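You operate a simulated robot arm through the tools that you are given. There is no shell and no other tool. Be economical: measure what you need, move in short steps, check, and stop when the job is done.

You run a simulated robot arm. Do the job below in one go: nothing can be reset, and whatever is moved stays where it is left.

Task
Pack the green-handled basket into the open container and close it up.
Fine: the one on the bench top; the baskets stand on the lower pull-out shelf, push it back in; lid on, both latches shut.
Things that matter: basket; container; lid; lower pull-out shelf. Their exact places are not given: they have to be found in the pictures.

It is judged by the outcome, as a careful person would: the job done as asked, and still so three seconds after it is handed in. It fails if anything else is knocked over, pushed out of place, dropped, spilled or broken. Lids that push on must go on centred and level and be pressed home; caps that screw on are set level and turned clockwise until they are tight.

Robot
A 7-joint arm with a two-finger parallel gripper on a trunk, on a base that drives. Base frame: it is fixed to the floor where the robot stands at the start and does not move with it; the origin is under the middle of the robot, x ahead of it, y to its left, z up. Readings come in mm, degrees, newtons and seconds.
With the tool pointing down near the work surface it reaches from about 480 to 920 mm from the robot's upright axis, wherever it stands. Its first joint turns from -115.0 to 115.0 degrees. Places, roughly: basket [1750, 0, 500]; container [1000, -750, 1000]; lid [750, -1000, 1000]; lower pull-out shelf [1800, -200, 600]. Payload 3.91 kg.
The tool frame sits at the grasp point between the pads (the TCP): z along the fingers, y along the line on which they close. The tips reach 30 mm beyond it. The gripper opens to 110 mm. The fingers are 20 mm wide and 10 mm thick; the gripper's body (48 by 112 mm) begins 55 mm behind the TCP.
Orientation is that of the tool frame in the base frame, as a unit quaternion [x, y, z, w]. With the fingers straight down and closing along the base's y, the tool's x points along the base's -x, its y along +y and its z along -z.

Tools
- The arm moves only by the tool nudge_tool. Its argument "increments" is a list that holds one entry, the list of rows, each a list of 7 numbers: the shift along the base's x, y, z in units of 250 mm (1.0 is 250 mm), then the turn, a rotation vector about the base's x, y, z in units of 45 degrees (1.0 is 45 degrees), then the finger opening in mm, from 0 to 110. In form: [[[dx, dy, dz, wx, wy, wz, claw], ...]]. A call has 1 to 10 rows; each row is the pose to reach, as a shift and turn from the pose commanded when the call began. A call with a number of a shift or a turn outside -1 to 1 is refused whole. Each row takes 0.2 s and may step no farther than 50 mm and 8.6 degrees from the row before; otherwise, or with a gripper value out of range, the whole call is refused. A pose out of reach is approached as far as the arm can. The call stops where the force on the tool passes 40 N (or 10 N more than at its start, if that is more) or the arm is blocked; 0.2 s more then pass. Each finger travels about 153 mm/s and halts on what it meets, pressing with about 33 N; the grip force reading is that of the motor and also rises with nothing between the fingers. The clock runs only during rows and for 0.2 s after the last one: add rows that repeat a pose to give the fingers time. It gives the time, the measured TCP pose, the force on the tool (base axes), the opening and the grip force at its end, in the units of the frame above (readings bear some noise), with the torque about the TCP (base axes, N m) and any sound that the robot's microphone picked up, and new pictures: "pictures" is both (left out), scene, wrist or none.
- Cameras (640 x 400 px; columns grow to the right, rows downward): "scene" is now at [228.4, 200.4, 1134.5]; the picture's right is [-0.04, -1.00, 0.00], its down [-0.62, 0.02, -0.79] and it looks along [0.79, -0.03, -0.62] (base axes); focal length 268 px, centre (320, 200). "wrist" rides on the gripper at [73, 17, -103] in the tool frame; the picture's right is [-0.23, 0.97, 0.00], its down [-0.76, -0.18, -0.62] and it looks along [-0.61, -0.14, 0.78] (tool axes); focal length 222 px, centre (320, 200).
- move_column(by): slides the trunk up (or, below 0, down) by that many mm; the arm and the scene camera ride with it, the base frame stays. It gives what a move gives, with no picture.
- base_move(legs): drives the robot by 1 to 6 legs, each [ahead, left, turn to the left] in mm, mm and degrees, along the robot's own axes; the way and the turn of a leg run together, so that a leg with both is an arc; at most 1500 mm and 180 degrees a leg. The arm and the cameras ride along, it lands a little off, and it stops where it bumps. It gives what a move gives, and a new picture of the scene camera.
- pan_tilt(pan, tilt): turns the head with the scene camera to pan (to the left, within 80 degrees either way) and tilt (down, from -29 to 69), counted from straight ahead of the robot. It gives what a move gives, and a new picture of the scene camera.
- point_at(camera, pixels): for up to 12 pixels [column, row] of the newest picture of that camera ("zoom" is the newest enlarged one), the place [x, y, z] in the base frame of the surface seen there, good to about 2 mm. The clock stands still meanwhile.
- close_up(camera, box): a new picture of the part [left, top, right, bottom] of that camera's present view, enlarged. The clock stands still meanwhile.
- hand_in(): hands the job in; it is judged then, once.

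Work in short steps. Measure before you move; look again where a grasp or a placing could have gone wrong, and mend it. You have 80 turns and 260 pictures in all, those below and enlarged ones among them. Open the gripper and draw the arm clear of the work before you hand the job in, unless the task says otherwise; then end with one line.

The tools are called after ">>>" by a JSON object that holds its "name" and its "arguments". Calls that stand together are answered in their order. nudge_tool: Moves the arm, as the interface text tells. Its arguments: {"type":"object","properties":{"increments":{"type":"array","items":{"type":"array","items":{"type":"array","items":{"type":"number"}}}},"pictures":{"type":"string","enum":["both","scene","wrist","none"]}},"required":["increments"]} The other tools are called the same way: move_column (by) slides the trunk up or down; base_move (legs) drives the base; pan_tilt (pan, tilt) turns the head that bears the scene camera; point_at (camera, pixels) gives the place of the surface under pixels of a picture; close_up (camera, box) takes an enlarged picture of a part of a camera's view; hand_in () hands the job in.

At the start:

```text
time_s: 0.0
tcp_pos: [509.5, 212.9, 777.8]
tool_rot: [0.0, 1.0, 0.0, 0.0]
contact_force: [0.2, 0.2, -0.1]
wrist_torque: [0.03, 0.01, -0.02]
opening: 109.8
grasp_force: 0.1
trunk travel left (down, up): [-475.0, 515.0]
robot x, y, heading: [-0.7, -0.0, 0.1]
head pan, tilt: [-2.2, 38.0]
```

scene: 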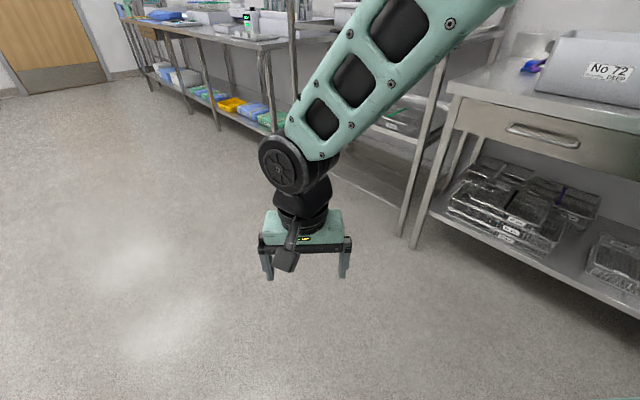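
wrist: 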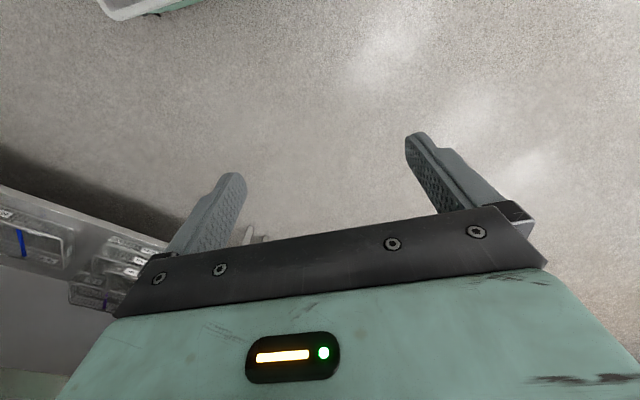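

The scene shows a bench to the right with a container and shelves. I look around with the head, first to the right.

>>> {"name": "pan_tilt", "arguments": {"pan": -50, "tilt": 25}}

```text
time_s: 1.2
tcp_pos: [509.9, 214.5, 778.0]
tool_rot: [-0.001, 1.0, 0.0, 0.0]
contact_force: [0.0, -0.2, -0.2]
wrist_torque: [0.03, -0.01, -0.01]
opening: 110.0
grasp_force: 0.0
trunk travel left (down, up): [-475.0, 515.0]
robot x, y, heading: [-0.0, -1.0, 0.3]
head pan, tilt: [-50.0, 25.0]
```

scene: 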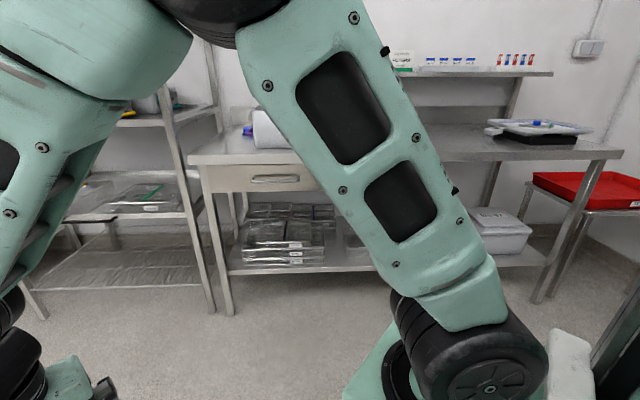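

The arm hides much of it. The left rack shows a basket with green at (150,190). I measure landmarks and zoom.

>>> {"name": "close_up", "arguments": {"camera": "scene", "box": [30, 80, 270, 310]}}

>>> {"name": "point_at", "arguments": {"camera": "scene", "pixels": [[150, 195], [100, 280], [120, 235], [190, 158], [225, 313], [620, 152], [525, 140], [265, 130], [400, 65], [600, 185], [150, 215], [210, 310]]}}

>>> {"name": "close_up", "arguments": {"camera": "scene", "box": [380, 30, 640, 190]}}

```text
1.74 times, centred on (150, 195) of scene
```

zoom: 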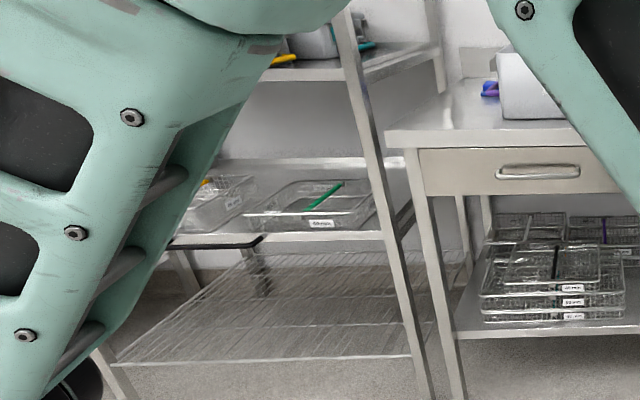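

```text
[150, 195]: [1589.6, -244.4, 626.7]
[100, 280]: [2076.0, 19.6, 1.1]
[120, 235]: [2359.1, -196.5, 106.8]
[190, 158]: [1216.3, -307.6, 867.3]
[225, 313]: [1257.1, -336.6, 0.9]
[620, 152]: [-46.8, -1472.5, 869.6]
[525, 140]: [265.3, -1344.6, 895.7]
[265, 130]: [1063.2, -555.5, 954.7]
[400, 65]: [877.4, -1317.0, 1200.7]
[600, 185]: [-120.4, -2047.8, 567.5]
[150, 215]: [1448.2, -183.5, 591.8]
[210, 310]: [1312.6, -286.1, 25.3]
```

```text
2.46 times, centred on (510, 110) of scene
```

zoom: 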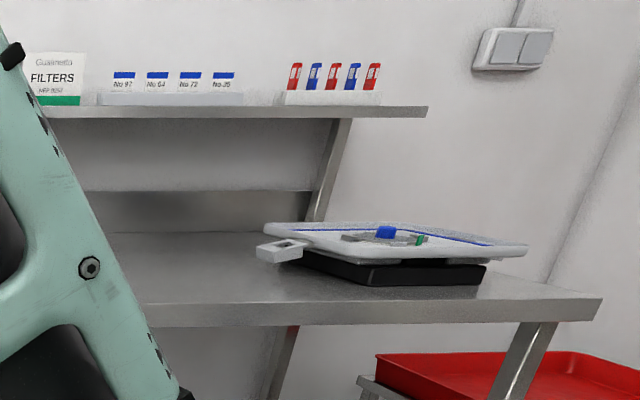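

I turn the robot 45° right to look at the bench straight on, with the arm in front.

>>> {"name": "base_move", "arguments": {"legs": [[-200, 0, 0], [0, 0, -47]]}}

>>> {"name": "pan_tilt", "arguments": {"pan": 25, "tilt": 20}}

>>> {"name": "pan_tilt", "arguments": {"pan": -35, "tilt": 20}}

```text
time_s: 4.9
tcp_pos: [297.7, -232.0, 777.7]
tool_rot: [0.404, 0.915, 0.0, 0.0]
contact_force: [0.2, -0.8, 0.0]
wrist_torque: [-0.02, 0.02, -0.04]
opening: 110.0
grasp_force: 0.0
trunk travel left (down, up): [-475.0, 515.0]
robot x, y, heading: [-201.6, 3.0, -47.7]
head pan, tilt: [-50.0, 25.0]
```

scene: 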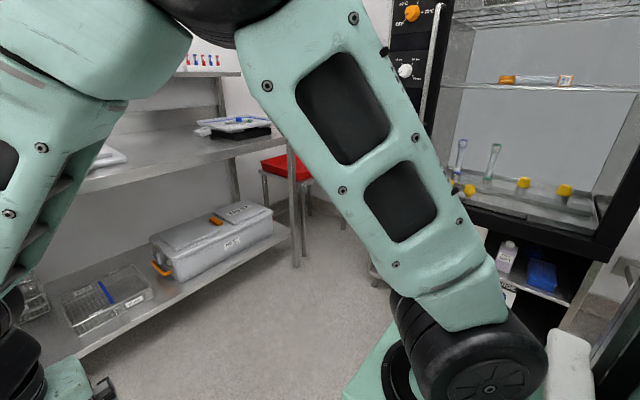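

```text
time_s: 6.4
tcp_pos: [298.3, -231.8, 776.4]
tool_rot: [0.404, 0.915, 0.0, 0.0]
contact_force: [0.4, -0.5, -0.3]
wrist_torque: [0.02, -0.02, 0.0]
opening: 109.9
grasp_force: 0.1
trunk travel left (down, up): [-475.0, 515.0]
robot x, y, heading: [-207.1, -1.2, -47.7]
head pan, tilt: [25.0, 20.0]
```

scene: 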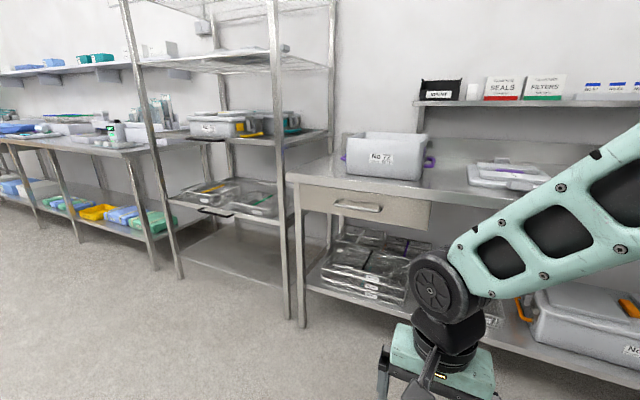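

```text
time_s: 7.7
tcp_pos: [298.3, -231.8, 778.1]
tool_rot: [0.404, 0.915, 0.0, -0.001]
contact_force: [0.7, -0.2, 0.0]
wrist_torque: [0.02, 0.03, 0.0]
opening: 109.7
grasp_force: 0.0
trunk travel left (down, up): [-475.0, 515.0]
robot x, y, heading: [-203.1, -0.4, -47.6]
head pan, tilt: [-35.0, 20.0]
```

scene: 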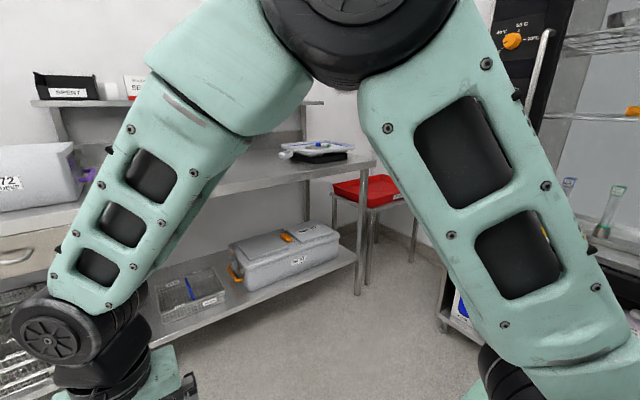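

The container on the bench has purple fittings; there's a lid with purple at (510,172) nearby and another lid farther right with blue. I look closely.

>>> {"name": "pan_tilt", "arguments": {"pan": 20, "tilt": 22}}

>>> {"name": "close_up", "arguments": {"camera": "scene", "box": [280, 90, 540, 252]}}

>>> {"name": "close_up", "arguments": {"camera": "scene", "box": [60, 80, 300, 230]}}

```text
time_s: 8.9
tcp_pos: [298.5, -232.1, 776.8]
tool_rot: [0.404, 0.915, 0.0, 0.0]
contact_force: [1.0, 0.5, -0.7]
wrist_torque: [0.02, 0.0, 0.0]
opening: 110.1
grasp_force: 0.1
trunk travel left (down, up): [-475.0, 515.0]
robot x, y, heading: [-204.4, 0.1, -47.4]
head pan, tilt: [20.0, 22.0]
```

scene: 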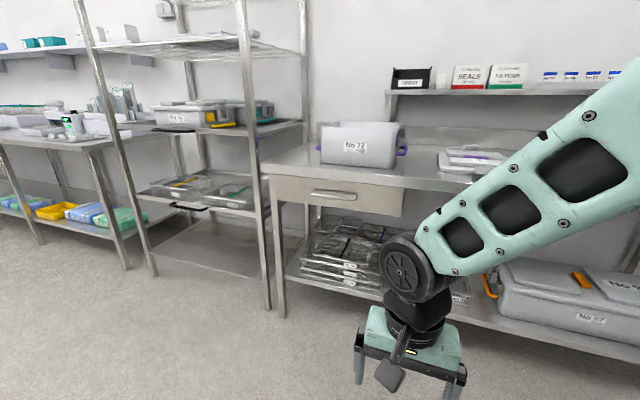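

```text
2.46 times, centred on (410, 171) of scene
```

zoom: 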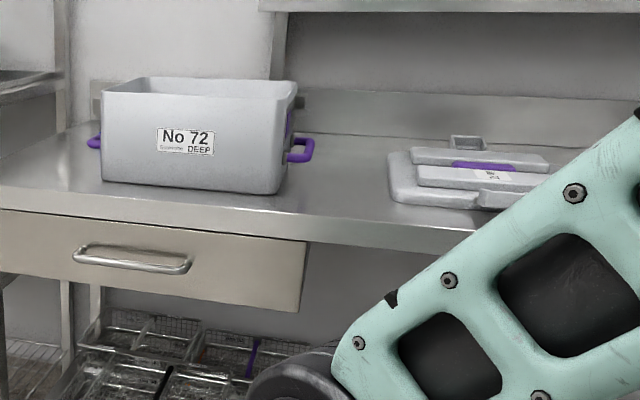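

```text
2.67 times, centred on (180, 155) of scene
```

zoom: 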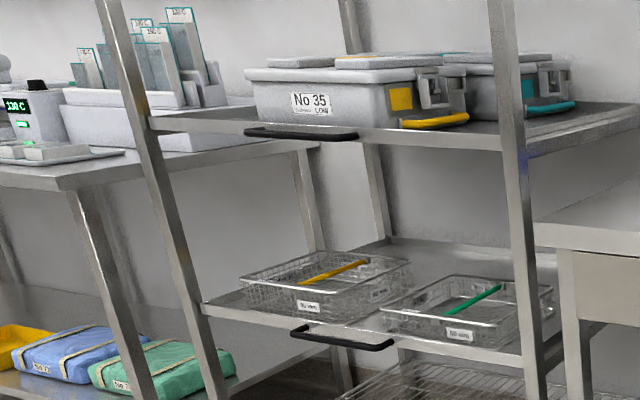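

>>> {"name": "point_at", "arguments": {"camera": "scene", "pixels": [[240, 190], [233, 205], [187, 207], [172, 204], [205, 207], [252, 206], [143, 190], [260, 150], [130, 125], [175, 132], [247, 120], [268, 300]]}}

>>> {"name": "point_at", "arguments": {"camera": "scene", "pixels": [[322, 160], [322, 124], [393, 168], [398, 125], [405, 152], [440, 160], [443, 170], [480, 165], [268, 165], [460, 186], [475, 150], [470, 157]]}}

>>> {"name": "point_at", "arguments": {"camera": "scene", "pixels": [[155, 275], [270, 310], [165, 200], [215, 180], [200, 170], [220, 210], [280, 140], [250, 200], [140, 270], [300, 140]]}}

```text
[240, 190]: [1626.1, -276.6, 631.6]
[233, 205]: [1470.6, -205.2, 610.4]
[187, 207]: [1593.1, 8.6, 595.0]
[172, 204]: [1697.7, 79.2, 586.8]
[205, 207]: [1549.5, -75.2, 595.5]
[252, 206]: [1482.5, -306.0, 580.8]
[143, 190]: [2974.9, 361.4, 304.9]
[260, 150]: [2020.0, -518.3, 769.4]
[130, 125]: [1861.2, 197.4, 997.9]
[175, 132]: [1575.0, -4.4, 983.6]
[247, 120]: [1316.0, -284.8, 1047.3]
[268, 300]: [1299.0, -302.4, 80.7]
```

```text
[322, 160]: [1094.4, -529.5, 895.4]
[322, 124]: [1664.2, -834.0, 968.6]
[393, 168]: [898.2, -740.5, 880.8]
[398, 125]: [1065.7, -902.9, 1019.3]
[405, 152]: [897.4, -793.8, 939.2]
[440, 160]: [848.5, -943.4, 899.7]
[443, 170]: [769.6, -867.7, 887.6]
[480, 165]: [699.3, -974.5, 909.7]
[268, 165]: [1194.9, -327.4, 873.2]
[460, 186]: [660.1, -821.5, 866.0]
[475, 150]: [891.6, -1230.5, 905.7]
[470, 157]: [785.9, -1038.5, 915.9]
```

```text
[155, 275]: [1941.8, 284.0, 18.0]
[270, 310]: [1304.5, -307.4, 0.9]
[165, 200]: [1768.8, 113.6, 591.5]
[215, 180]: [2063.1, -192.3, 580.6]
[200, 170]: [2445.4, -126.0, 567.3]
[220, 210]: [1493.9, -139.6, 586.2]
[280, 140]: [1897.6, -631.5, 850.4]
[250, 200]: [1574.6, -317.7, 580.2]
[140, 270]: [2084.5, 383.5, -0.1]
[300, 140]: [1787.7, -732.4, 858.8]
```

The rack and bench fronts face my heading (-47.4°). In my bench frame (a = ahead, l = left), the lower shelf front is at a≈1110 and its handle at a≈1074, l≈1190, z≈595. I drive in front of it.

>>> {"name": "base_move", "arguments": {"legs": [[0, 1300, 0], [250, 0, 0]]}}

>>> {"name": "pan_tilt", "arguments": {"pan": 0, "tilt": 30}}

```text
time_s: 16.9
tcp_pos: [1433.8, 458.0, 778.0]
tool_rot: [0.404, 0.915, 0.0, -0.001]
contact_force: [0.6, -0.9, -0.9]
wrist_torque: [0.01, 0.0, 0.01]
opening: 109.9
grasp_force: 0.1
trunk travel left (down, up): [-475.0, 515.0]
robot x, y, heading: [929.9, 690.1, -47.6]
head pan, tilt: [20.0, 22.0]
```

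scene: 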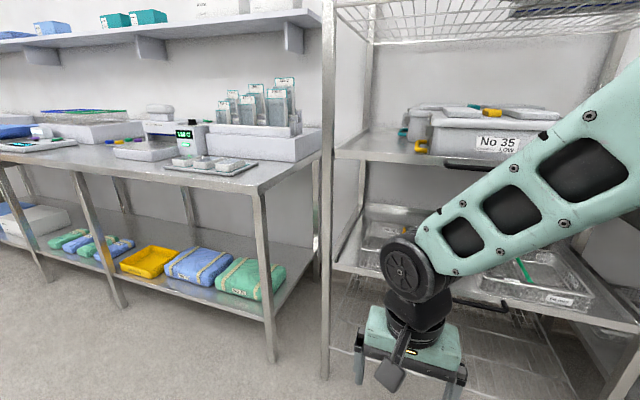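

```text
time_s: 17.8
tcp_pos: [1435.8, 458.2, 777.2]
tool_rot: [0.404, 0.915, 0.001, 0.0]
contact_force: [0.4, 0.2, -0.2]
wrist_torque: [-0.01, 0.0, -0.01]
opening: 109.8
grasp_force: 0.1
trunk travel left (down, up): [-475.0, 515.0]
robot x, y, heading: [936.4, 690.1, -47.6]
head pan, tilt: [0.0, 30.0]
```

scene: 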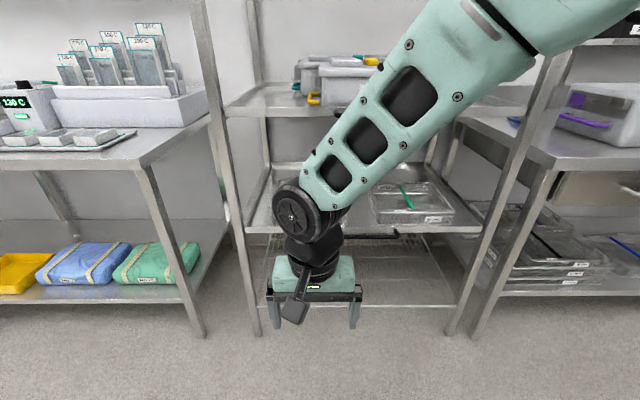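

>>> {"name": "point_at", "arguments": {"camera": "scene", "pixels": [[370, 236], [396, 235], [403, 190], [398, 205], [373, 222], [453, 222], [440, 185], [400, 229], [470, 229], [410, 205], [378, 190], [265, 220]]}}

>>> {"name": "close_up", "arguments": {"camera": "scene", "box": [340, 160, 500, 260]}}

```text
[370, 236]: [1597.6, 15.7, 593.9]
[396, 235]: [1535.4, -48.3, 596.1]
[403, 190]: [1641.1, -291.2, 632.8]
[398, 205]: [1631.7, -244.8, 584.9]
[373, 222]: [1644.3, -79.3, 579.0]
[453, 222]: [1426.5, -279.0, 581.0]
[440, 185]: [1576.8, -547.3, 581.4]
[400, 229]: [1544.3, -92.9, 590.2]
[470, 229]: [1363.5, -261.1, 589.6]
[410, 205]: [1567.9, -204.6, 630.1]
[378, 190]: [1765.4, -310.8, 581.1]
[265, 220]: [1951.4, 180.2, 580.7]
```

```text
4.00 times, centred on (420, 210) of scene
```

zoom: 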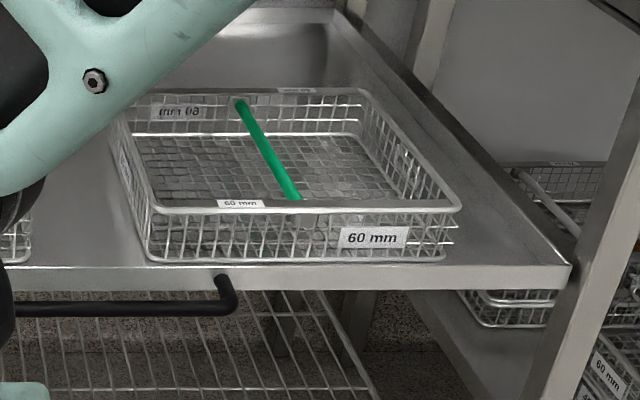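

Basket: green bar along the depth at z≈631, l≈1010. Shelf handle: a≈1068, z≈594, l from ~1100. I turn the tool towards horizontal (fingers ahead, closing vertically) in three steps, starting with one.

>>> {"name": "nudge_tool", "arguments": {"increments": [[[-0.007, -0.16, 0, -0.0055, -0.121, -0.0855, 110], [-0.015, -0.32, 0, -0.011, -0.242, -0.171, 110], [-0.022, -0.48, 0, -0.0165, -0.3625, -0.2565, 110], [-0.029, -0.64, 0, -0.022, -0.483, -0.342, 110], [-0.037, -0.8, 0, -0.0275, -0.604, -0.4275, 110], [-0.044, -0.96, 0, -0.033, -0.725, -0.513, 110]]], "pictures": "none"}}

>>> {"name": "nudge_tool", "arguments": {"increments": [[[0, 0, -0.04, -0.0066, -0.145, -0.1026, 110], [0, 0, -0.08, -0.0132, -0.29, -0.205, 110], [0, 0, -0.12, -0.02, -0.435, -0.308, 110], [0, 0, -0.16, -0.0264, -0.58, -0.41, 110], [0, 0, -0.2, -0.033, -0.725, -0.513, 110]]], "pictures": "none"}}

>>> {"name": "nudge_tool", "arguments": {"increments": [[[0, 0, -0.04, -0.0066, -0.145, -0.1026, 110], [0, 0, -0.08, -0.0132, -0.29, -0.205, 110], [0, 0, -0.12, -0.02, -0.435, -0.308, 110], [0, 0, -0.16, -0.0264, -0.58, -0.41, 110], [0, 0, -0.2, -0.033, -0.725, -0.513, 110]]]}}

```text
time_s: 19.2
tcp_pos: [1423.6, 217.7, 779.8]
tool_rot: [0.56, 0.779, 0.101, 0.261]
contact_force: [0.7, -0.1, -0.2]
wrist_torque: [-0.04, 0.02, 0.02]
opening: 109.9
grasp_force: 0.1
trunk travel left (down, up): [-475.0, 515.0]
robot x, y, heading: [935.0, 691.0, -47.7]
head pan, tilt: [0.0, 30.0]
```

```text
time_s: 20.4
tcp_pos: [1424.7, 217.8, 729.1]
tool_rot: [0.65, 0.55, 0.191, 0.49]
contact_force: [0.7, -0.3, 0.0]
wrist_torque: [0.04, -0.01, -0.01]
opening: 110.1
grasp_force: 0.2
trunk travel left (down, up): [-475.0, 515.0]
robot x, y, heading: [933.5, 691.5, -47.7]
head pan, tilt: [0.0, 30.0]
```

```text
time_s: 21.6
tcp_pos: [1421.9, 217.9, 675.5]
tool_rot: [0.663, 0.266, 0.252, 0.653]
contact_force: [-0.7, -0.6, -0.6]
wrist_torque: [0.0, 0.01, 0.03]
opening: 109.9
grasp_force: 0.0
trunk travel left (down, up): [-475.0, 515.0]
robot x, y, heading: [934.0, 694.7, -47.7]
head pan, tilt: [0.0, 30.0]
```

scene: 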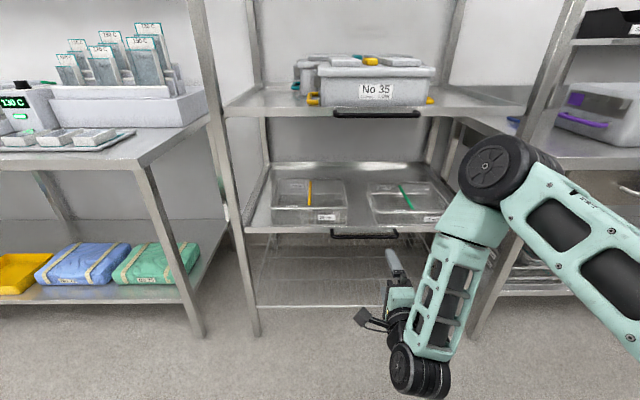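
wrist: 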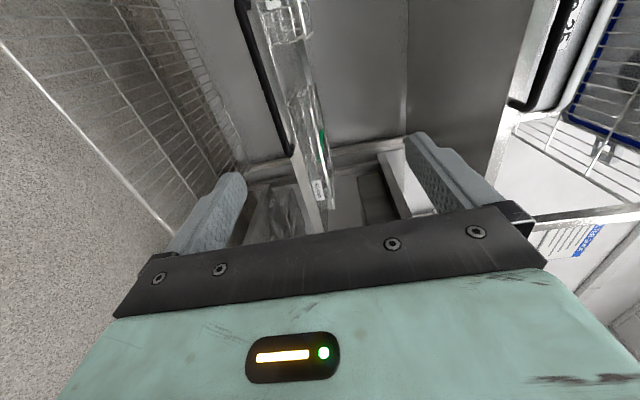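

The tool is now horizontal, and the whole handle is visible at (333–397, 234). I measure it.

>>> {"name": "close_up", "arguments": {"camera": "scene", "box": [240, 160, 480, 310]}}

>>> {"name": "point_at", "arguments": {"camera": "scene", "pixels": [[335, 236], [350, 236], [365, 236], [380, 235], [395, 235], [370, 190], [425, 186], [445, 222], [373, 222], [401, 186], [408, 207], [365, 226]]}}

```text
2.67 times, centred on (360, 235) of scene
```

zoom: 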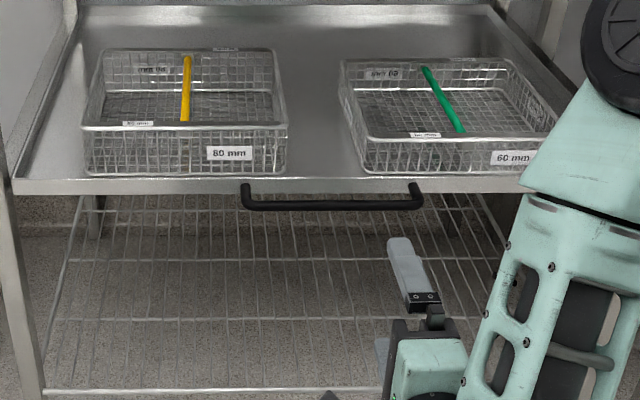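

```text
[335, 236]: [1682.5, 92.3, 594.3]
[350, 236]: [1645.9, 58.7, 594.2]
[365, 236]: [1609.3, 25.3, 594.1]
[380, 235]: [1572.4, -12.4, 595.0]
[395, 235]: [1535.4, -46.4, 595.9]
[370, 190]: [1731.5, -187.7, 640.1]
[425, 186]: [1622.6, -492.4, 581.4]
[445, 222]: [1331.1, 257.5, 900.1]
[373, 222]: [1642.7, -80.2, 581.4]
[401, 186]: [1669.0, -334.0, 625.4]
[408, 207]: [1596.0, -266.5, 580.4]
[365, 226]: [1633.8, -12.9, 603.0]
```

Handle centre is ≈(1609, 25, 594). I lower 81 mm, then drive the base 200 ahead and check.

>>> {"name": "nudge_tool", "arguments": {"increments": [[[0.01, 0.01, -0.16, 0, 0, 0, 80], [0.022, 0.02, -0.324, 0, 0, 0, 80]]], "pictures": "none"}}

>>> {"name": "base_move", "arguments": {"legs": [[200, 0, 0]]}}

```text
time_s: 22.2
tcp_pos: [1429.4, 223.4, 595.4]
tool_rot: [0.659, 0.255, 0.256, 0.659]
contact_force: [-0.3, 0.9, -0.3]
wrist_torque: [0.01, 0.02, 0.0]
opening: 80.0
grasp_force: 0.0
trunk travel left (down, up): [-475.0, 515.0]
robot x, y, heading: [932.2, 693.4, -47.9]
head pan, tilt: [0.0, 30.0]
```

```text
time_s: 23.8
tcp_pos: [1565.2, 76.4, 596.3]
tool_rot: [0.66, 0.256, 0.257, 0.658]
contact_force: [-0.1, 0.3, 0.7]
wrist_torque: [0.01, 0.01, 0.02]
opening: 80.1
grasp_force: 0.0
trunk travel left (down, up): [-475.0, 515.0]
robot x, y, heading: [1071.9, 543.8, -47.7]
head pan, tilt: [0.0, 30.0]
```

scene: 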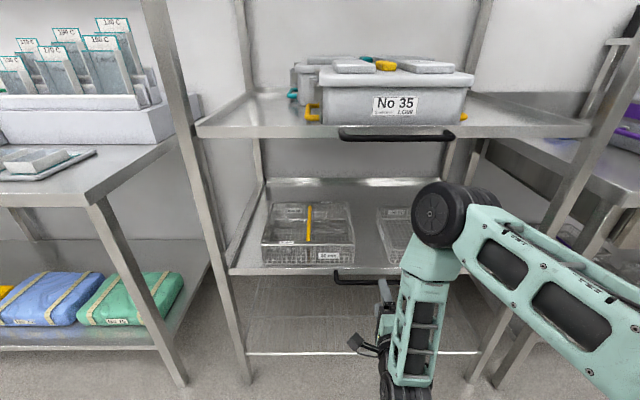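

Target now 47,-55 mm further; I advance and close on the bar.

>>> {"name": "nudge_tool", "arguments": {"increments": [[[0.094, -0.11, -0.004, 0, 0, 0, 80], [0.188, -0.22, -0.006, 0, 0, 0, 80], [0.188, -0.22, -0.006, 0, 0, 0, 0], [0.188, -0.22, -0.006, 0, 0, 0, 0], [0.188, -0.22, -0.006, 0, 0, 0, 0]]]}}

```text
time_s: 24.9
tcp_pos: [1611.5, 23.6, 588.0]
tool_rot: [0.665, 0.26, 0.255, 0.652]
contact_force: [5.4, -1.1, -14.7]
wrist_torque: [0.1, -0.09, -0.56]
opening: 13.8
grasp_force: 45.4
trunk travel left (down, up): [-475.0, 515.0]
robot x, y, heading: [1066.7, 543.7, -47.6]
head pan, tilt: [0.0, 30.0]
stopped in row 5: the force on the tool passed its limit (the readings are from after the stop); the commanded pose is now the measured one
```

scene: 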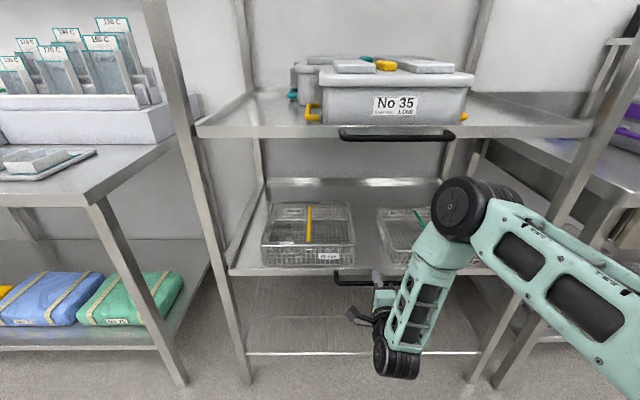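
wrist: 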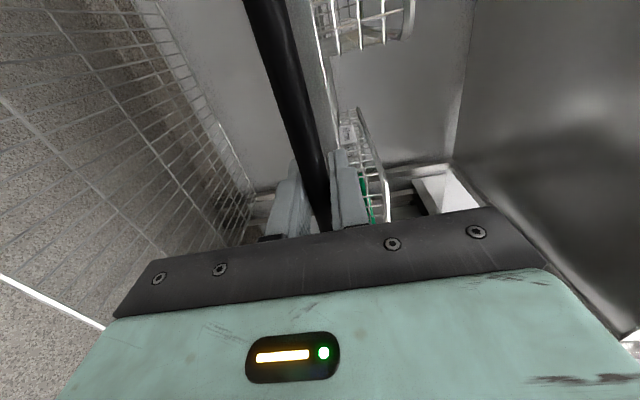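

The bar is gripped (13.8 mm). I pull 100 mm with the arm.

>>> {"name": "nudge_tool", "arguments": {"increments": [[[-0.027, 0.0295, 0, 0, 0, 0, 0], [-0.081, 0.0885, 0, 0, 0, 0, 0], [-0.135, 0.1475, 0, 0, 0, 0, 0], [-0.189, 0.2065, 0, 0, 0, 0, 0], [-0.243, 0.2655, 0, 0, 0, 0, 0], [-0.27, 0.295, 0, 0, 0, 0, 0]]], "pictures": "scene"}}

```text
time_s: 26.3
tcp_pos: [1544.3, 96.8, 587.9]
tool_rot: [0.665, 0.26, 0.255, 0.652]
contact_force: [-3.6, 0.7, -32.5]
wrist_torque: [-0.14, -0.13, 0.21]
opening: 13.8
grasp_force: 44.9
trunk travel left (down, up): [-475.0, 515.0]
robot x, y, heading: [1065.9, 541.4, -47.6]
head pan, tilt: [0.0, 30.0]
```

scene: 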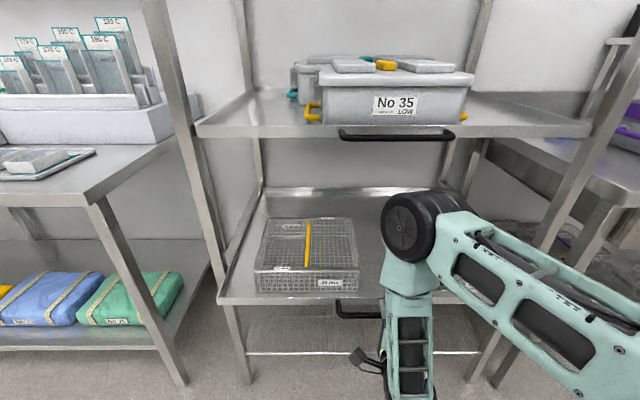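

The shelf slides. I nudge down 2 mm while pulling another 100 mm to relieve the vertical load.

>>> {"name": "nudge_tool", "arguments": {"increments": [[[0, 0, -0.01, 0, 0, 0, 0], [-0.054, 0.059, -0.01, 0, 0, 0, 0], [-0.108, 0.118, -0.01, 0, 0, 0, 0], [-0.162, 0.177, -0.01, 0, 0, 0, 0], [-0.216, 0.236, -0.01, 0, 0, 0, 0], [-0.27, 0.295, -0.01, 0, 0, 0, 0]]], "pictures": "none"}}

```text
time_s: 27.7
tcp_pos: [1478.0, 171.0, 588.8]
tool_rot: [0.663, 0.26, 0.256, 0.654]
contact_force: [-9.3, -6.2, -11.2]
wrist_torque: [-0.1, 0.15, 0.44]
opening: 13.8
grasp_force: 45.3
trunk travel left (down, up): [-475.0, 515.0]
robot x, y, heading: [1064.5, 544.9, -47.4]
head pan, tilt: [0.0, 30.0]
```

Force is fine, 200 mm out. I drive the base back for another 150 mm while holding.

>>> {"name": "base_move", "arguments": {"legs": [[-100, 0, 0]]}}

>>> {"name": "base_move", "arguments": {"legs": [[-50, 0, 0]]}}

```text
time_s: 28.9
tcp_pos: [1410.3, 242.8, 588.3]
tool_rot: [0.663, 0.259, 0.255, 0.654]
contact_force: [-13.4, -11.2, -2.9]
wrist_torque: [-0.02, -0.02, 0.56]
opening: 13.6
grasp_force: 45.0
trunk travel left (down, up): [-475.0, 515.0]
robot x, y, heading: [1001.9, 619.0, -47.6]
head pan, tilt: [0.0, 30.0]
```

scene: 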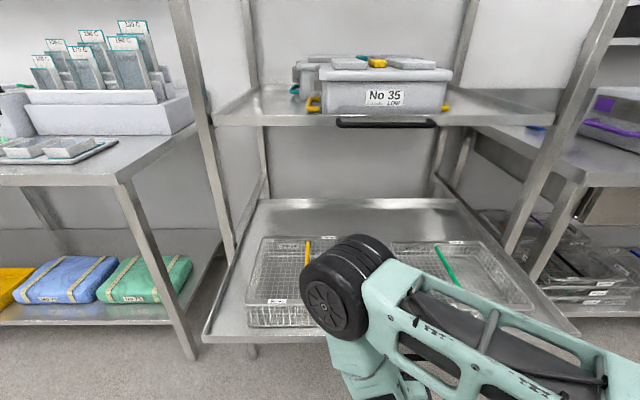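

```text
time_s: 29.8
tcp_pos: [1376.1, 280.6, 588.2]
tool_rot: [0.664, 0.259, 0.254, 0.654]
contact_force: [-4.7, -4.1, -0.5]
wrist_torque: [0.04, -0.06, 0.18]
opening: 13.7
grasp_force: 45.3
trunk travel left (down, up): [-475.0, 515.0]
robot x, y, heading: [967.0, 655.9, -47.4]
head pan, tilt: [0.0, 30.0]
```

scene: 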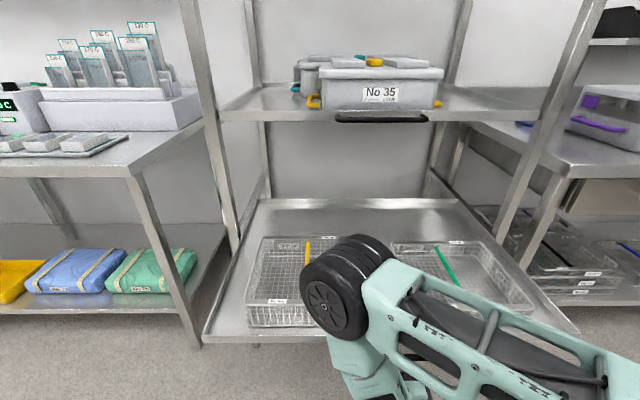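

Shelf is out ~350 mm. I release the bar and drive straight back 250 mm.

>>> {"name": "nudge_tool", "arguments": {"increments": [[[0, 0, 0, 0, 0, 0, 80], [0, 0, 0, 0, 0, 0, 80], [0, 0, 0, 0, 0, 0, 80]]], "pictures": "none"}}

>>> {"name": "base_move", "arguments": {"legs": [[-250, 0, 0]]}}

>>> {"name": "point_at", "arguments": {"camera": "scene", "pixels": [[320, 235]]}}

```text
time_s: 30.6
tcp_pos: [1375.6, 281.6, 588.2]
tool_rot: [0.663, 0.259, 0.253, 0.655]
contact_force: [-0.1, -0.6, 0.6]
wrist_torque: [0.0, 0.02, 0.0]
opening: 80.1
grasp_force: 0.0
trunk travel left (down, up): [-475.0, 515.0]
robot x, y, heading: [967.2, 652.5, -47.3]
head pan, tilt: [0.0, 30.0]
```

```text
time_s: 32.4
tcp_pos: [1207.4, 466.2, 587.0]
tool_rot: [0.663, 0.26, 0.254, 0.654]
contact_force: [-0.4, 0.7, -0.3]
wrist_torque: [0.0, 0.01, 0.02]
opening: 80.2
grasp_force: 0.1
trunk travel left (down, up): [-475.0, 515.0]
robot x, y, heading: [797.5, 840.8, -47.6]
head pan, tilt: [0.0, 30.0]
```

scene: 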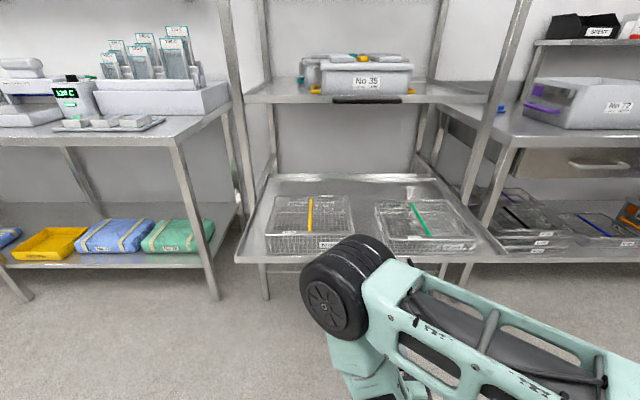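

```text
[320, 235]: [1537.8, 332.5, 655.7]
```

The green basket is clear at (425,225). I zoom in and measure it.

>>> {"name": "close_up", "arguments": {"camera": "scene", "box": [360, 180, 520, 280]}}

```text
4.00 times, centred on (440, 230) of scene
```

zoom: 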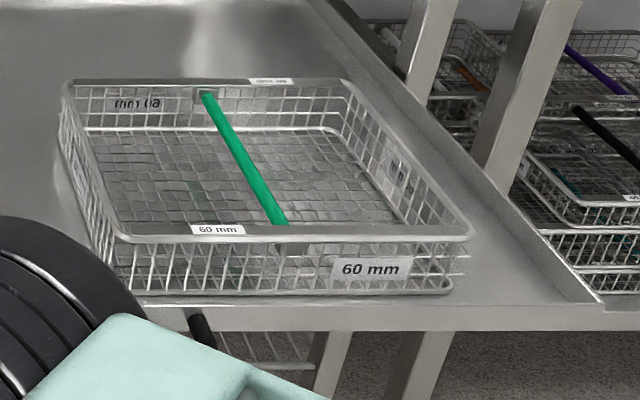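

>>> {"name": "point_at", "arguments": {"camera": "zoom", "pixels": [[120, 239], [470, 237], [66, 83], [342, 83], [210, 100], [248, 166], [283, 220], [300, 232], [180, 82], [228, 130]]}}

```text
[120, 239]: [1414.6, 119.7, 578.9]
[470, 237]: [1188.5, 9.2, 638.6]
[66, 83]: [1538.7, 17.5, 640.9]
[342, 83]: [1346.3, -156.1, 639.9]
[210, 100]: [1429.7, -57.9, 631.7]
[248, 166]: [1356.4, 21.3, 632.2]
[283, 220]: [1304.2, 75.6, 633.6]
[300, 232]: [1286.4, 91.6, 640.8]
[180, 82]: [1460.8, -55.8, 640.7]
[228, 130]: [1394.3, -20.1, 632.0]
```

Basket: centre ≈(1364, 13), rim z 640, bar top z 632 running along depth; 259 × 228 mm, aligned to heading ≈ -47°. I turn the tool back to pointing down while rising.

>>> {"name": "nudge_tool", "arguments": {"increments": [[[0, 0, 0.06, 0.0066, 0.145, 0.1026, 80], [0, 0, 0.12, 0.0132, 0.29, 0.205, 80], [0, 0, 0.18, 0.02, 0.435, 0.308, 80], [0, 0, 0.24, 0.0264, 0.58, 0.41, 80], [0, 0, 0.3, 0.033, 0.725, 0.513, 80]]], "pictures": "none"}}

>>> {"name": "nudge_tool", "arguments": {"increments": [[[0, 0, 0.06, 0.0066, 0.145, 0.1026, 80], [0, 0, 0.12, 0.0132, 0.29, 0.205, 80], [0, 0, 0.18, 0.02, 0.435, 0.308, 80], [0, 0, 0.24, 0.0264, 0.58, 0.41, 80], [0, 0, 0.3, 0.033, 0.725, 0.513, 80]]], "pictures": "none"}}

>>> {"name": "nudge_tool", "arguments": {"increments": [[[0, 0, 0.06, 0.0066, 0.145, 0.1026, 80], [0, 0, 0.12, 0.0132, 0.29, 0.205, 80], [0, 0, 0.18, 0.02, 0.435, 0.308, 80], [0, 0, 0.24, 0.0264, 0.58, 0.41, 80], [0, 0, 0.3, 0.033, 0.725, 0.513, 80]]], "pictures": "scene"}}

```text
time_s: 33.6
tcp_pos: [1239.0, 458.6, 636.6]
tool_rot: [0.651, 0.555, 0.186, 0.484]
contact_force: [0.1, -0.1, -0.3]
wrist_torque: [0.01, -0.01, -0.01]
opening: 80.0
grasp_force: 0.1
out of reach, approached as far as the arm can: row 4, 5
trunk travel left (down, up): [-475.0, 515.0]
robot x, y, heading: [797.5, 838.9, -47.6]
head pan, tilt: [0.0, 30.0]
```

```text
time_s: 34.8
tcp_pos: [1241.4, 459.7, 711.9]
tool_rot: [0.56, 0.783, 0.097, 0.254]
contact_force: [0.6, 0.5, -0.2]
wrist_torque: [0.01, -0.01, 0.02]
opening: 79.9
grasp_force: 0.0
out of reach, approached as far as the arm can: row 1, 2, 3
trunk travel left (down, up): [-475.0, 515.0]
robot x, y, heading: [799.3, 839.8, -47.4]
head pan, tilt: [0.0, 30.0]
```

```text
time_s: 36.0
tcp_pos: [1241.4, 456.7, 788.3]
tool_rot: [0.403, 0.915, -0.006, -0.005]
contact_force: [0.0, -0.4, 0.0]
wrist_torque: [-0.02, -0.03, -0.04]
opening: 80.4
grasp_force: 0.1
trunk travel left (down, up): [-475.0, 515.0]
robot x, y, heading: [798.5, 839.4, -47.4]
head pan, tilt: [0.0, 30.0]
```

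scene: 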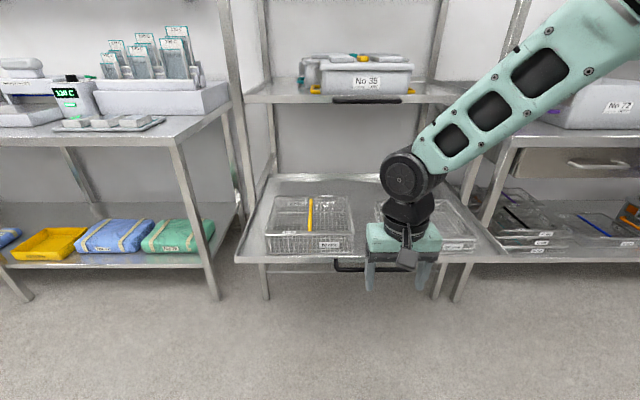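

Tool points down. I drive ahead 300 and right 205 to line up with the basket.

>>> {"name": "base_move", "arguments": {"legs": [[0, -205, 0], [300, 0, 0]]}}

```text
time_s: 39.2
tcp_pos: [1288.9, 100.1, 787.7]
tool_rot: [0.405, 0.914, -0.006, -0.004]
contact_force: [-0.1, 0.3, 0.2]
wrist_torque: [0.03, 0.06, -0.02]
opening: 80.1
grasp_force: 0.0
trunk travel left (down, up): [-475.0, 515.0]
robot x, y, heading: [848.8, 481.0, -47.6]
head pan, tilt: [0.0, 30.0]
```

scene: 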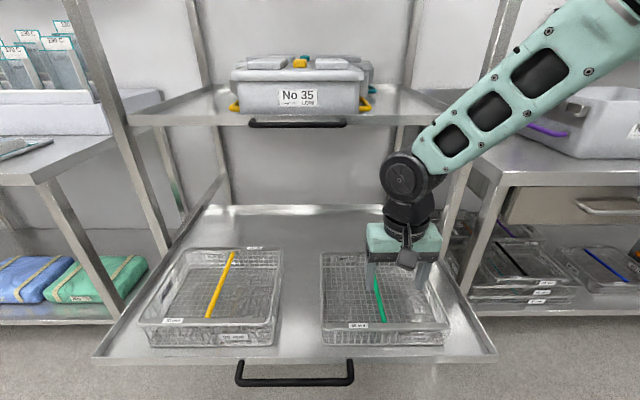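

I shift (75,-87) over the bar with a slight levelling, then look.

>>> {"name": "nudge_tool", "arguments": {"increments": [[[0.1, -0.116, 0, 0.003, -0.005, 0, 80], [0.2, -0.232, 0, 0.007, -0.01, 0, 80], [0.3, -0.348, -0.1, 0.01, -0.015, 0, 80], [0.3, -0.348, -0.24, 0.01, -0.015, 0, 80], [0.3, -0.348, -0.34, 0.01, -0.015, 0, 80]]]}}

>>> {"name": "close_up", "arguments": {"camera": "scene", "box": [300, 200, 460, 300]}}

```text
time_s: 40.4
tcp_pos: [1364.3, 13.9, 702.9]
tool_rot: [0.404, 0.915, 0.0, -0.001]
contact_force: [-0.9, -0.4, 0.0]
wrist_torque: [0.0, 0.01, 0.01]
opening: 80.3
grasp_force: 0.0
trunk travel left (down, up): [-475.0, 515.0]
robot x, y, heading: [844.1, 481.6, -47.8]
head pan, tilt: [0.0, 30.0]
```

scene: 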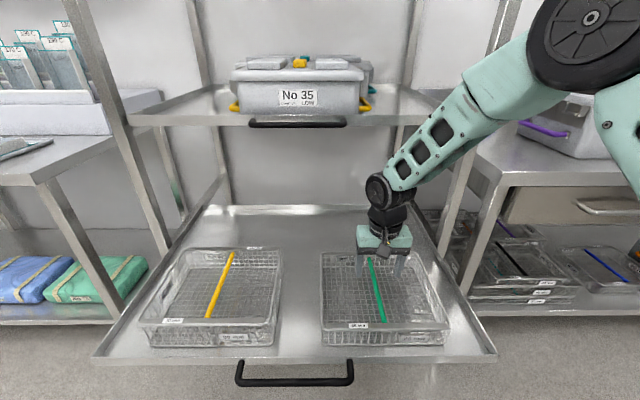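
wrist: 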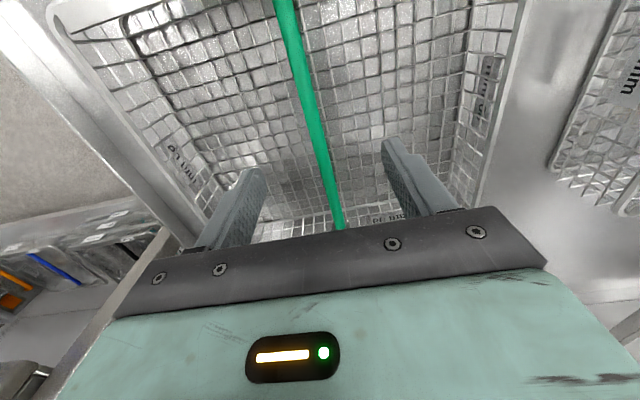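

```text
4.00 times, centred on (380, 250) of scene
```

zoom: 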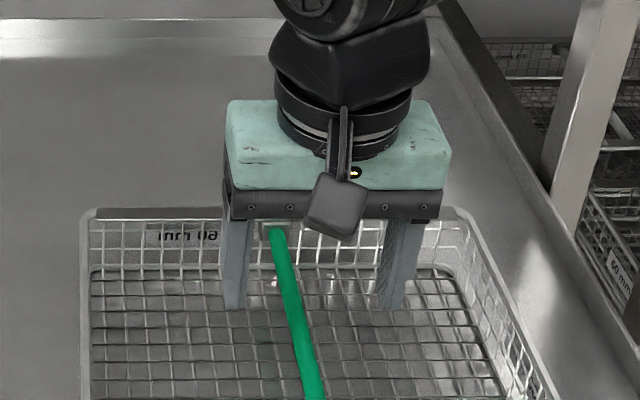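

The fingers straddle the bar. I descend to z≈628 and close.

>>> {"name": "nudge_tool", "arguments": {"increments": [[[0, 0, -0.15, 0, 0, 0, 80], [0, 0, -0.3, 0, 0, 0, 80], [0, 0, -0.3, 0, 0, 0, 80], [0, 0, -0.3, 0, 0, 0, 0], [0, 0, -0.3, 0, 0, 0, 0], [0, 0, -0.3, 0, 0, 0, 0]]]}}

```text
time_s: 41.8
tcp_pos: [1363.7, 12.5, 626.6]
tool_rot: [0.404, 0.915, 0.0, -0.001]
contact_force: [0.0, 0.2, 0.9]
wrist_torque: [-0.05, -0.05, 0.07]
opening: 11.3
grasp_force: 33.5
trunk travel left (down, up): [-475.0, 515.0]
robot x, y, heading: [844.3, 482.0, -47.9]
head pan, tilt: [0.0, 30.0]
```

scene: 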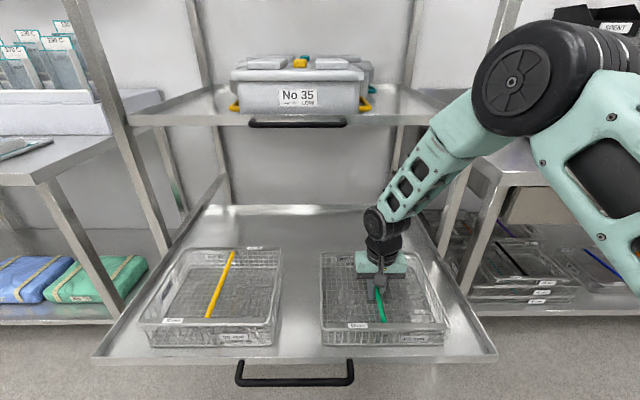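
wrist: 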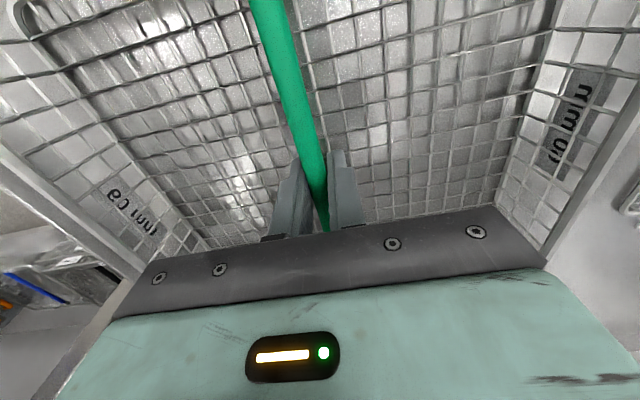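

Bar gripped (11.3 mm). I lift 60 mm and check.

>>> {"name": "nudge_tool", "arguments": {"increments": [[[0, 0, 0.08, 0, 0, 0, 0], [0, 0, 0.16, 0, 0, 0, 0], [0, 0, 0.24, 0, 0, 0, 0], [0, 0, 0.24, 0, 0, 0, 0]]]}}

```text
time_s: 42.8
tcp_pos: [1363.1, 13.1, 686.7]
tool_rot: [0.405, 0.914, 0.001, 0.0]
contact_force: [0.8, 0.0, -2.9]
wrist_torque: [0.01, 0.02, -0.01]
opening: 11.7
grasp_force: 33.0
trunk travel left (down, up): [-475.0, 515.0]
robot x, y, heading: [845.7, 480.3, -47.6]
head pan, tilt: [0.0, 30.0]
```

scene: 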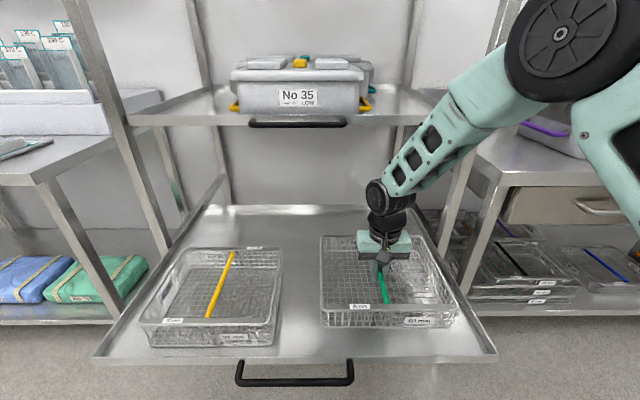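
wrist: 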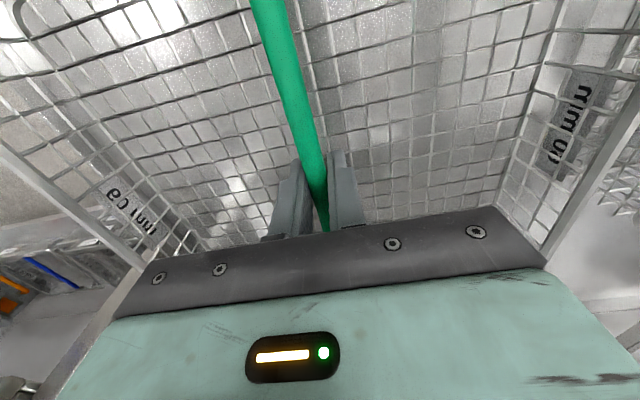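

The basket hangs level. I back away 350 mm, raise the trunk 420 mm.

>>> {"name": "base_move", "arguments": {"legs": [[-350, 0, 0]]}}

>>> {"name": "move_column", "arguments": {"by": 420}}

>>> {"name": "base_move", "arguments": {"legs": [[0, -650, 0]]}}

>>> {"name": "pan_tilt", "arguments": {"pan": 5, "tilt": 38}}

```text
time_s: 45.1
tcp_pos: [1125.9, 274.5, 687.9]
tool_rot: [0.405, 0.914, 0.0, -0.001]
contact_force: [0.7, -0.1, -3.5]
wrist_torque: [-0.01, 0.01, -0.01]
opening: 11.2
grasp_force: 32.9
trunk travel left (down, up): [-475.0, 515.0]
robot x, y, heading: [608.4, 740.7, -47.7]
head pan, tilt: [0.0, 30.0]
```

scene: 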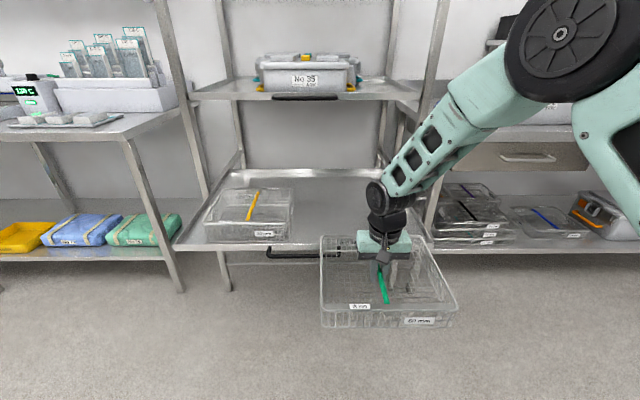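

```text
refused: 420 is not a number from -400 to 400
```

```text
time_s: 48.8
tcp_pos: [635.8, -168.8, 687.4]
tool_rot: [0.405, 0.914, 0.0, -0.001]
contact_force: [0.7, 0.1, -3.6]
wrist_torque: [0.0, 0.03, 0.02]
opening: 11.3
grasp_force: 33.3
trunk travel left (down, up): [-475.0, 515.0]
robot x, y, heading: [116.3, 302.3, -48.1]
head pan, tilt: [0.0, 30.0]
```

scene: 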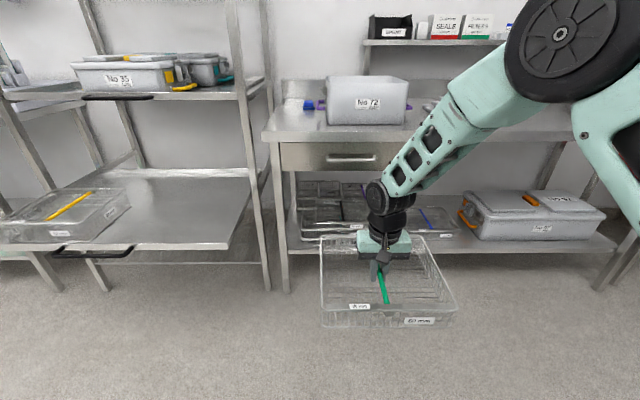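

```text
time_s: 49.5
tcp_pos: [634.8, -169.1, 686.3]
tool_rot: [0.406, 0.914, -0.001, -0.001]
contact_force: [-0.5, -0.4, -2.7]
wrist_torque: [-0.03, 0.04, 0.0]
opening: 11.1
grasp_force: 33.2
trunk travel left (down, up): [-475.0, 515.0]
robot x, y, heading: [115.8, 301.1, -47.7]
head pan, tilt: [5.0, 38.0]
```

scene: 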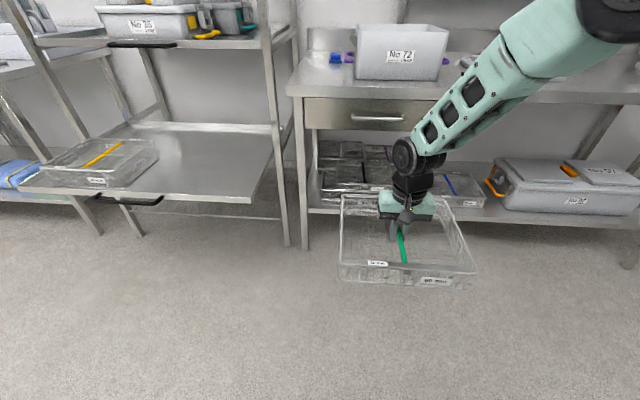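

I raise the trunk 400 mm and look down at the container.

>>> {"name": "move_column", "arguments": {"by": 400}}

>>> {"name": "pan_tilt", "arguments": {"pan": 0, "tilt": 35}}

>>> {"name": "close_up", "arguments": {"camera": "scene", "box": [320, 90, 560, 240]}}

```text
time_s: 53.3
tcp_pos: [634.8, -169.1, 1087.1]
tool_rot: [0.405, 0.915, 0.0, 0.0]
contact_force: [0.1, -0.5, -3.7]
wrist_torque: [0.02, 0.05, 0.03]
opening: 11.2
grasp_force: 32.5
trunk travel left (down, up): [-875.0, 115.0]
robot x, y, heading: [117.3, 303.8, -47.7]
head pan, tilt: [5.0, 38.0]
```

```text
time_s: 54.0
tcp_pos: [635.0, -169.1, 1087.9]
tool_rot: [0.405, 0.914, 0.001, -0.001]
contact_force: [-0.4, -0.2, -2.9]
wrist_torque: [0.02, 0.0, -0.01]
opening: 11.2
grasp_force: 33.0
trunk travel left (down, up): [-875.0, 115.0]
robot x, y, heading: [120.1, 298.2, -47.8]
head pan, tilt: [0.0, 35.0]
```

scene: 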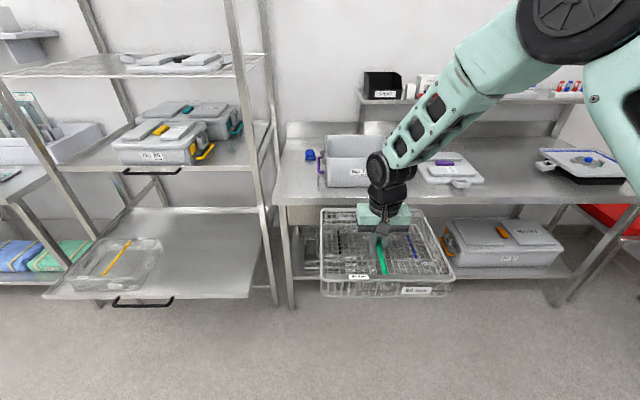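

```text
2.67 times, centred on (440, 165) of scene
```

zoom: 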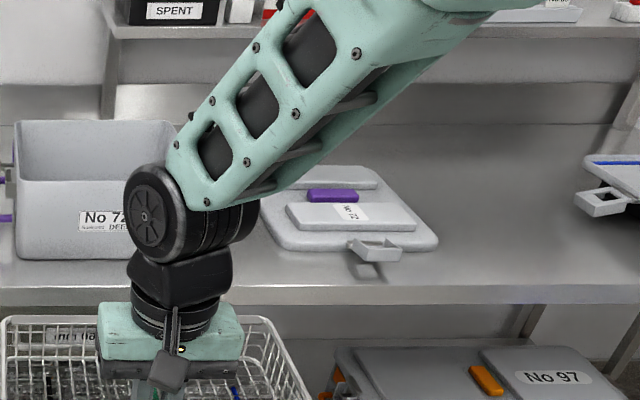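

The arm hides the container. I drive right 350 mm to see it past the arm and measure.

>>> {"name": "base_move", "arguments": {"legs": [[0, -380, 0]]}}

>>> {"name": "close_up", "arguments": {"camera": "scene", "box": [120, 60, 440, 260]}}

```text
time_s: 56.4
tcp_pos: [352.2, -426.1, 1087.2]
tool_rot: [0.407, 0.914, 0.0, 0.0]
contact_force: [0.3, -0.1, -3.6]
wrist_torque: [0.03, 0.01, -0.01]
opening: 11.2
grasp_force: 33.0
trunk travel left (down, up): [-875.0, 115.0]
robot x, y, heading: [-162.9, 46.5, -47.9]
head pan, tilt: [0.0, 35.0]
```

scene: 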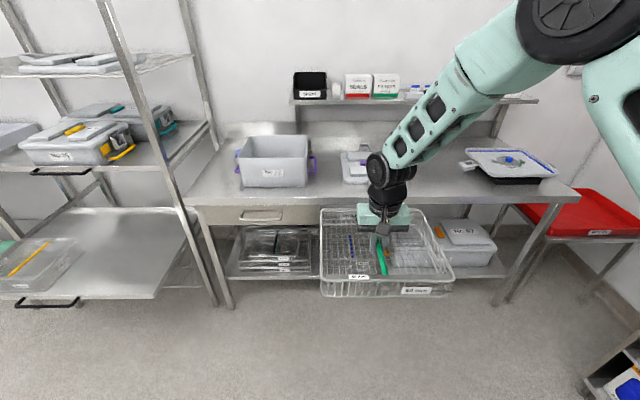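

```text
2.00 times, centred on (280, 160) of scene
```

zoom: 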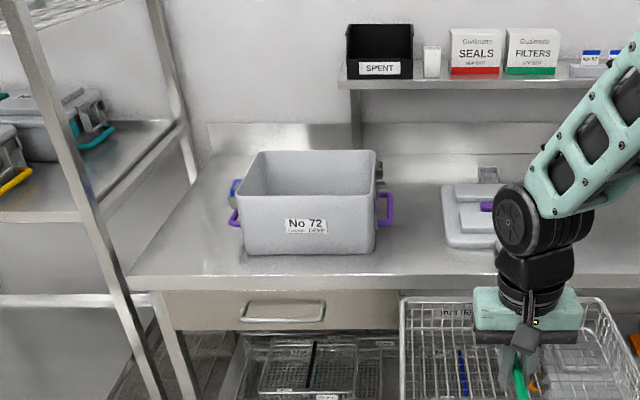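

>>> {"name": "close_up", "arguments": {"camera": "scene", "box": [220, 120, 340, 195]}}

```text
5.33 times, centred on (280, 158) of scene
```

zoom: 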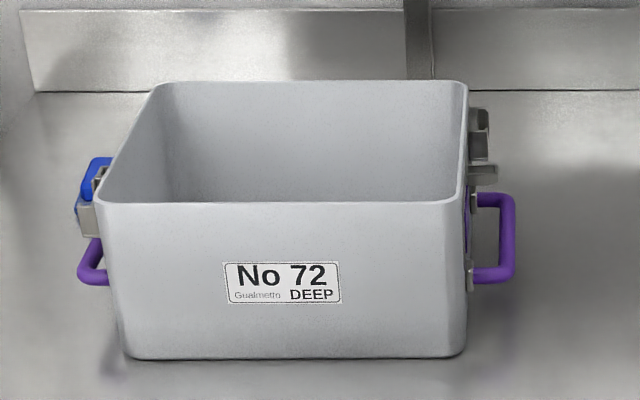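

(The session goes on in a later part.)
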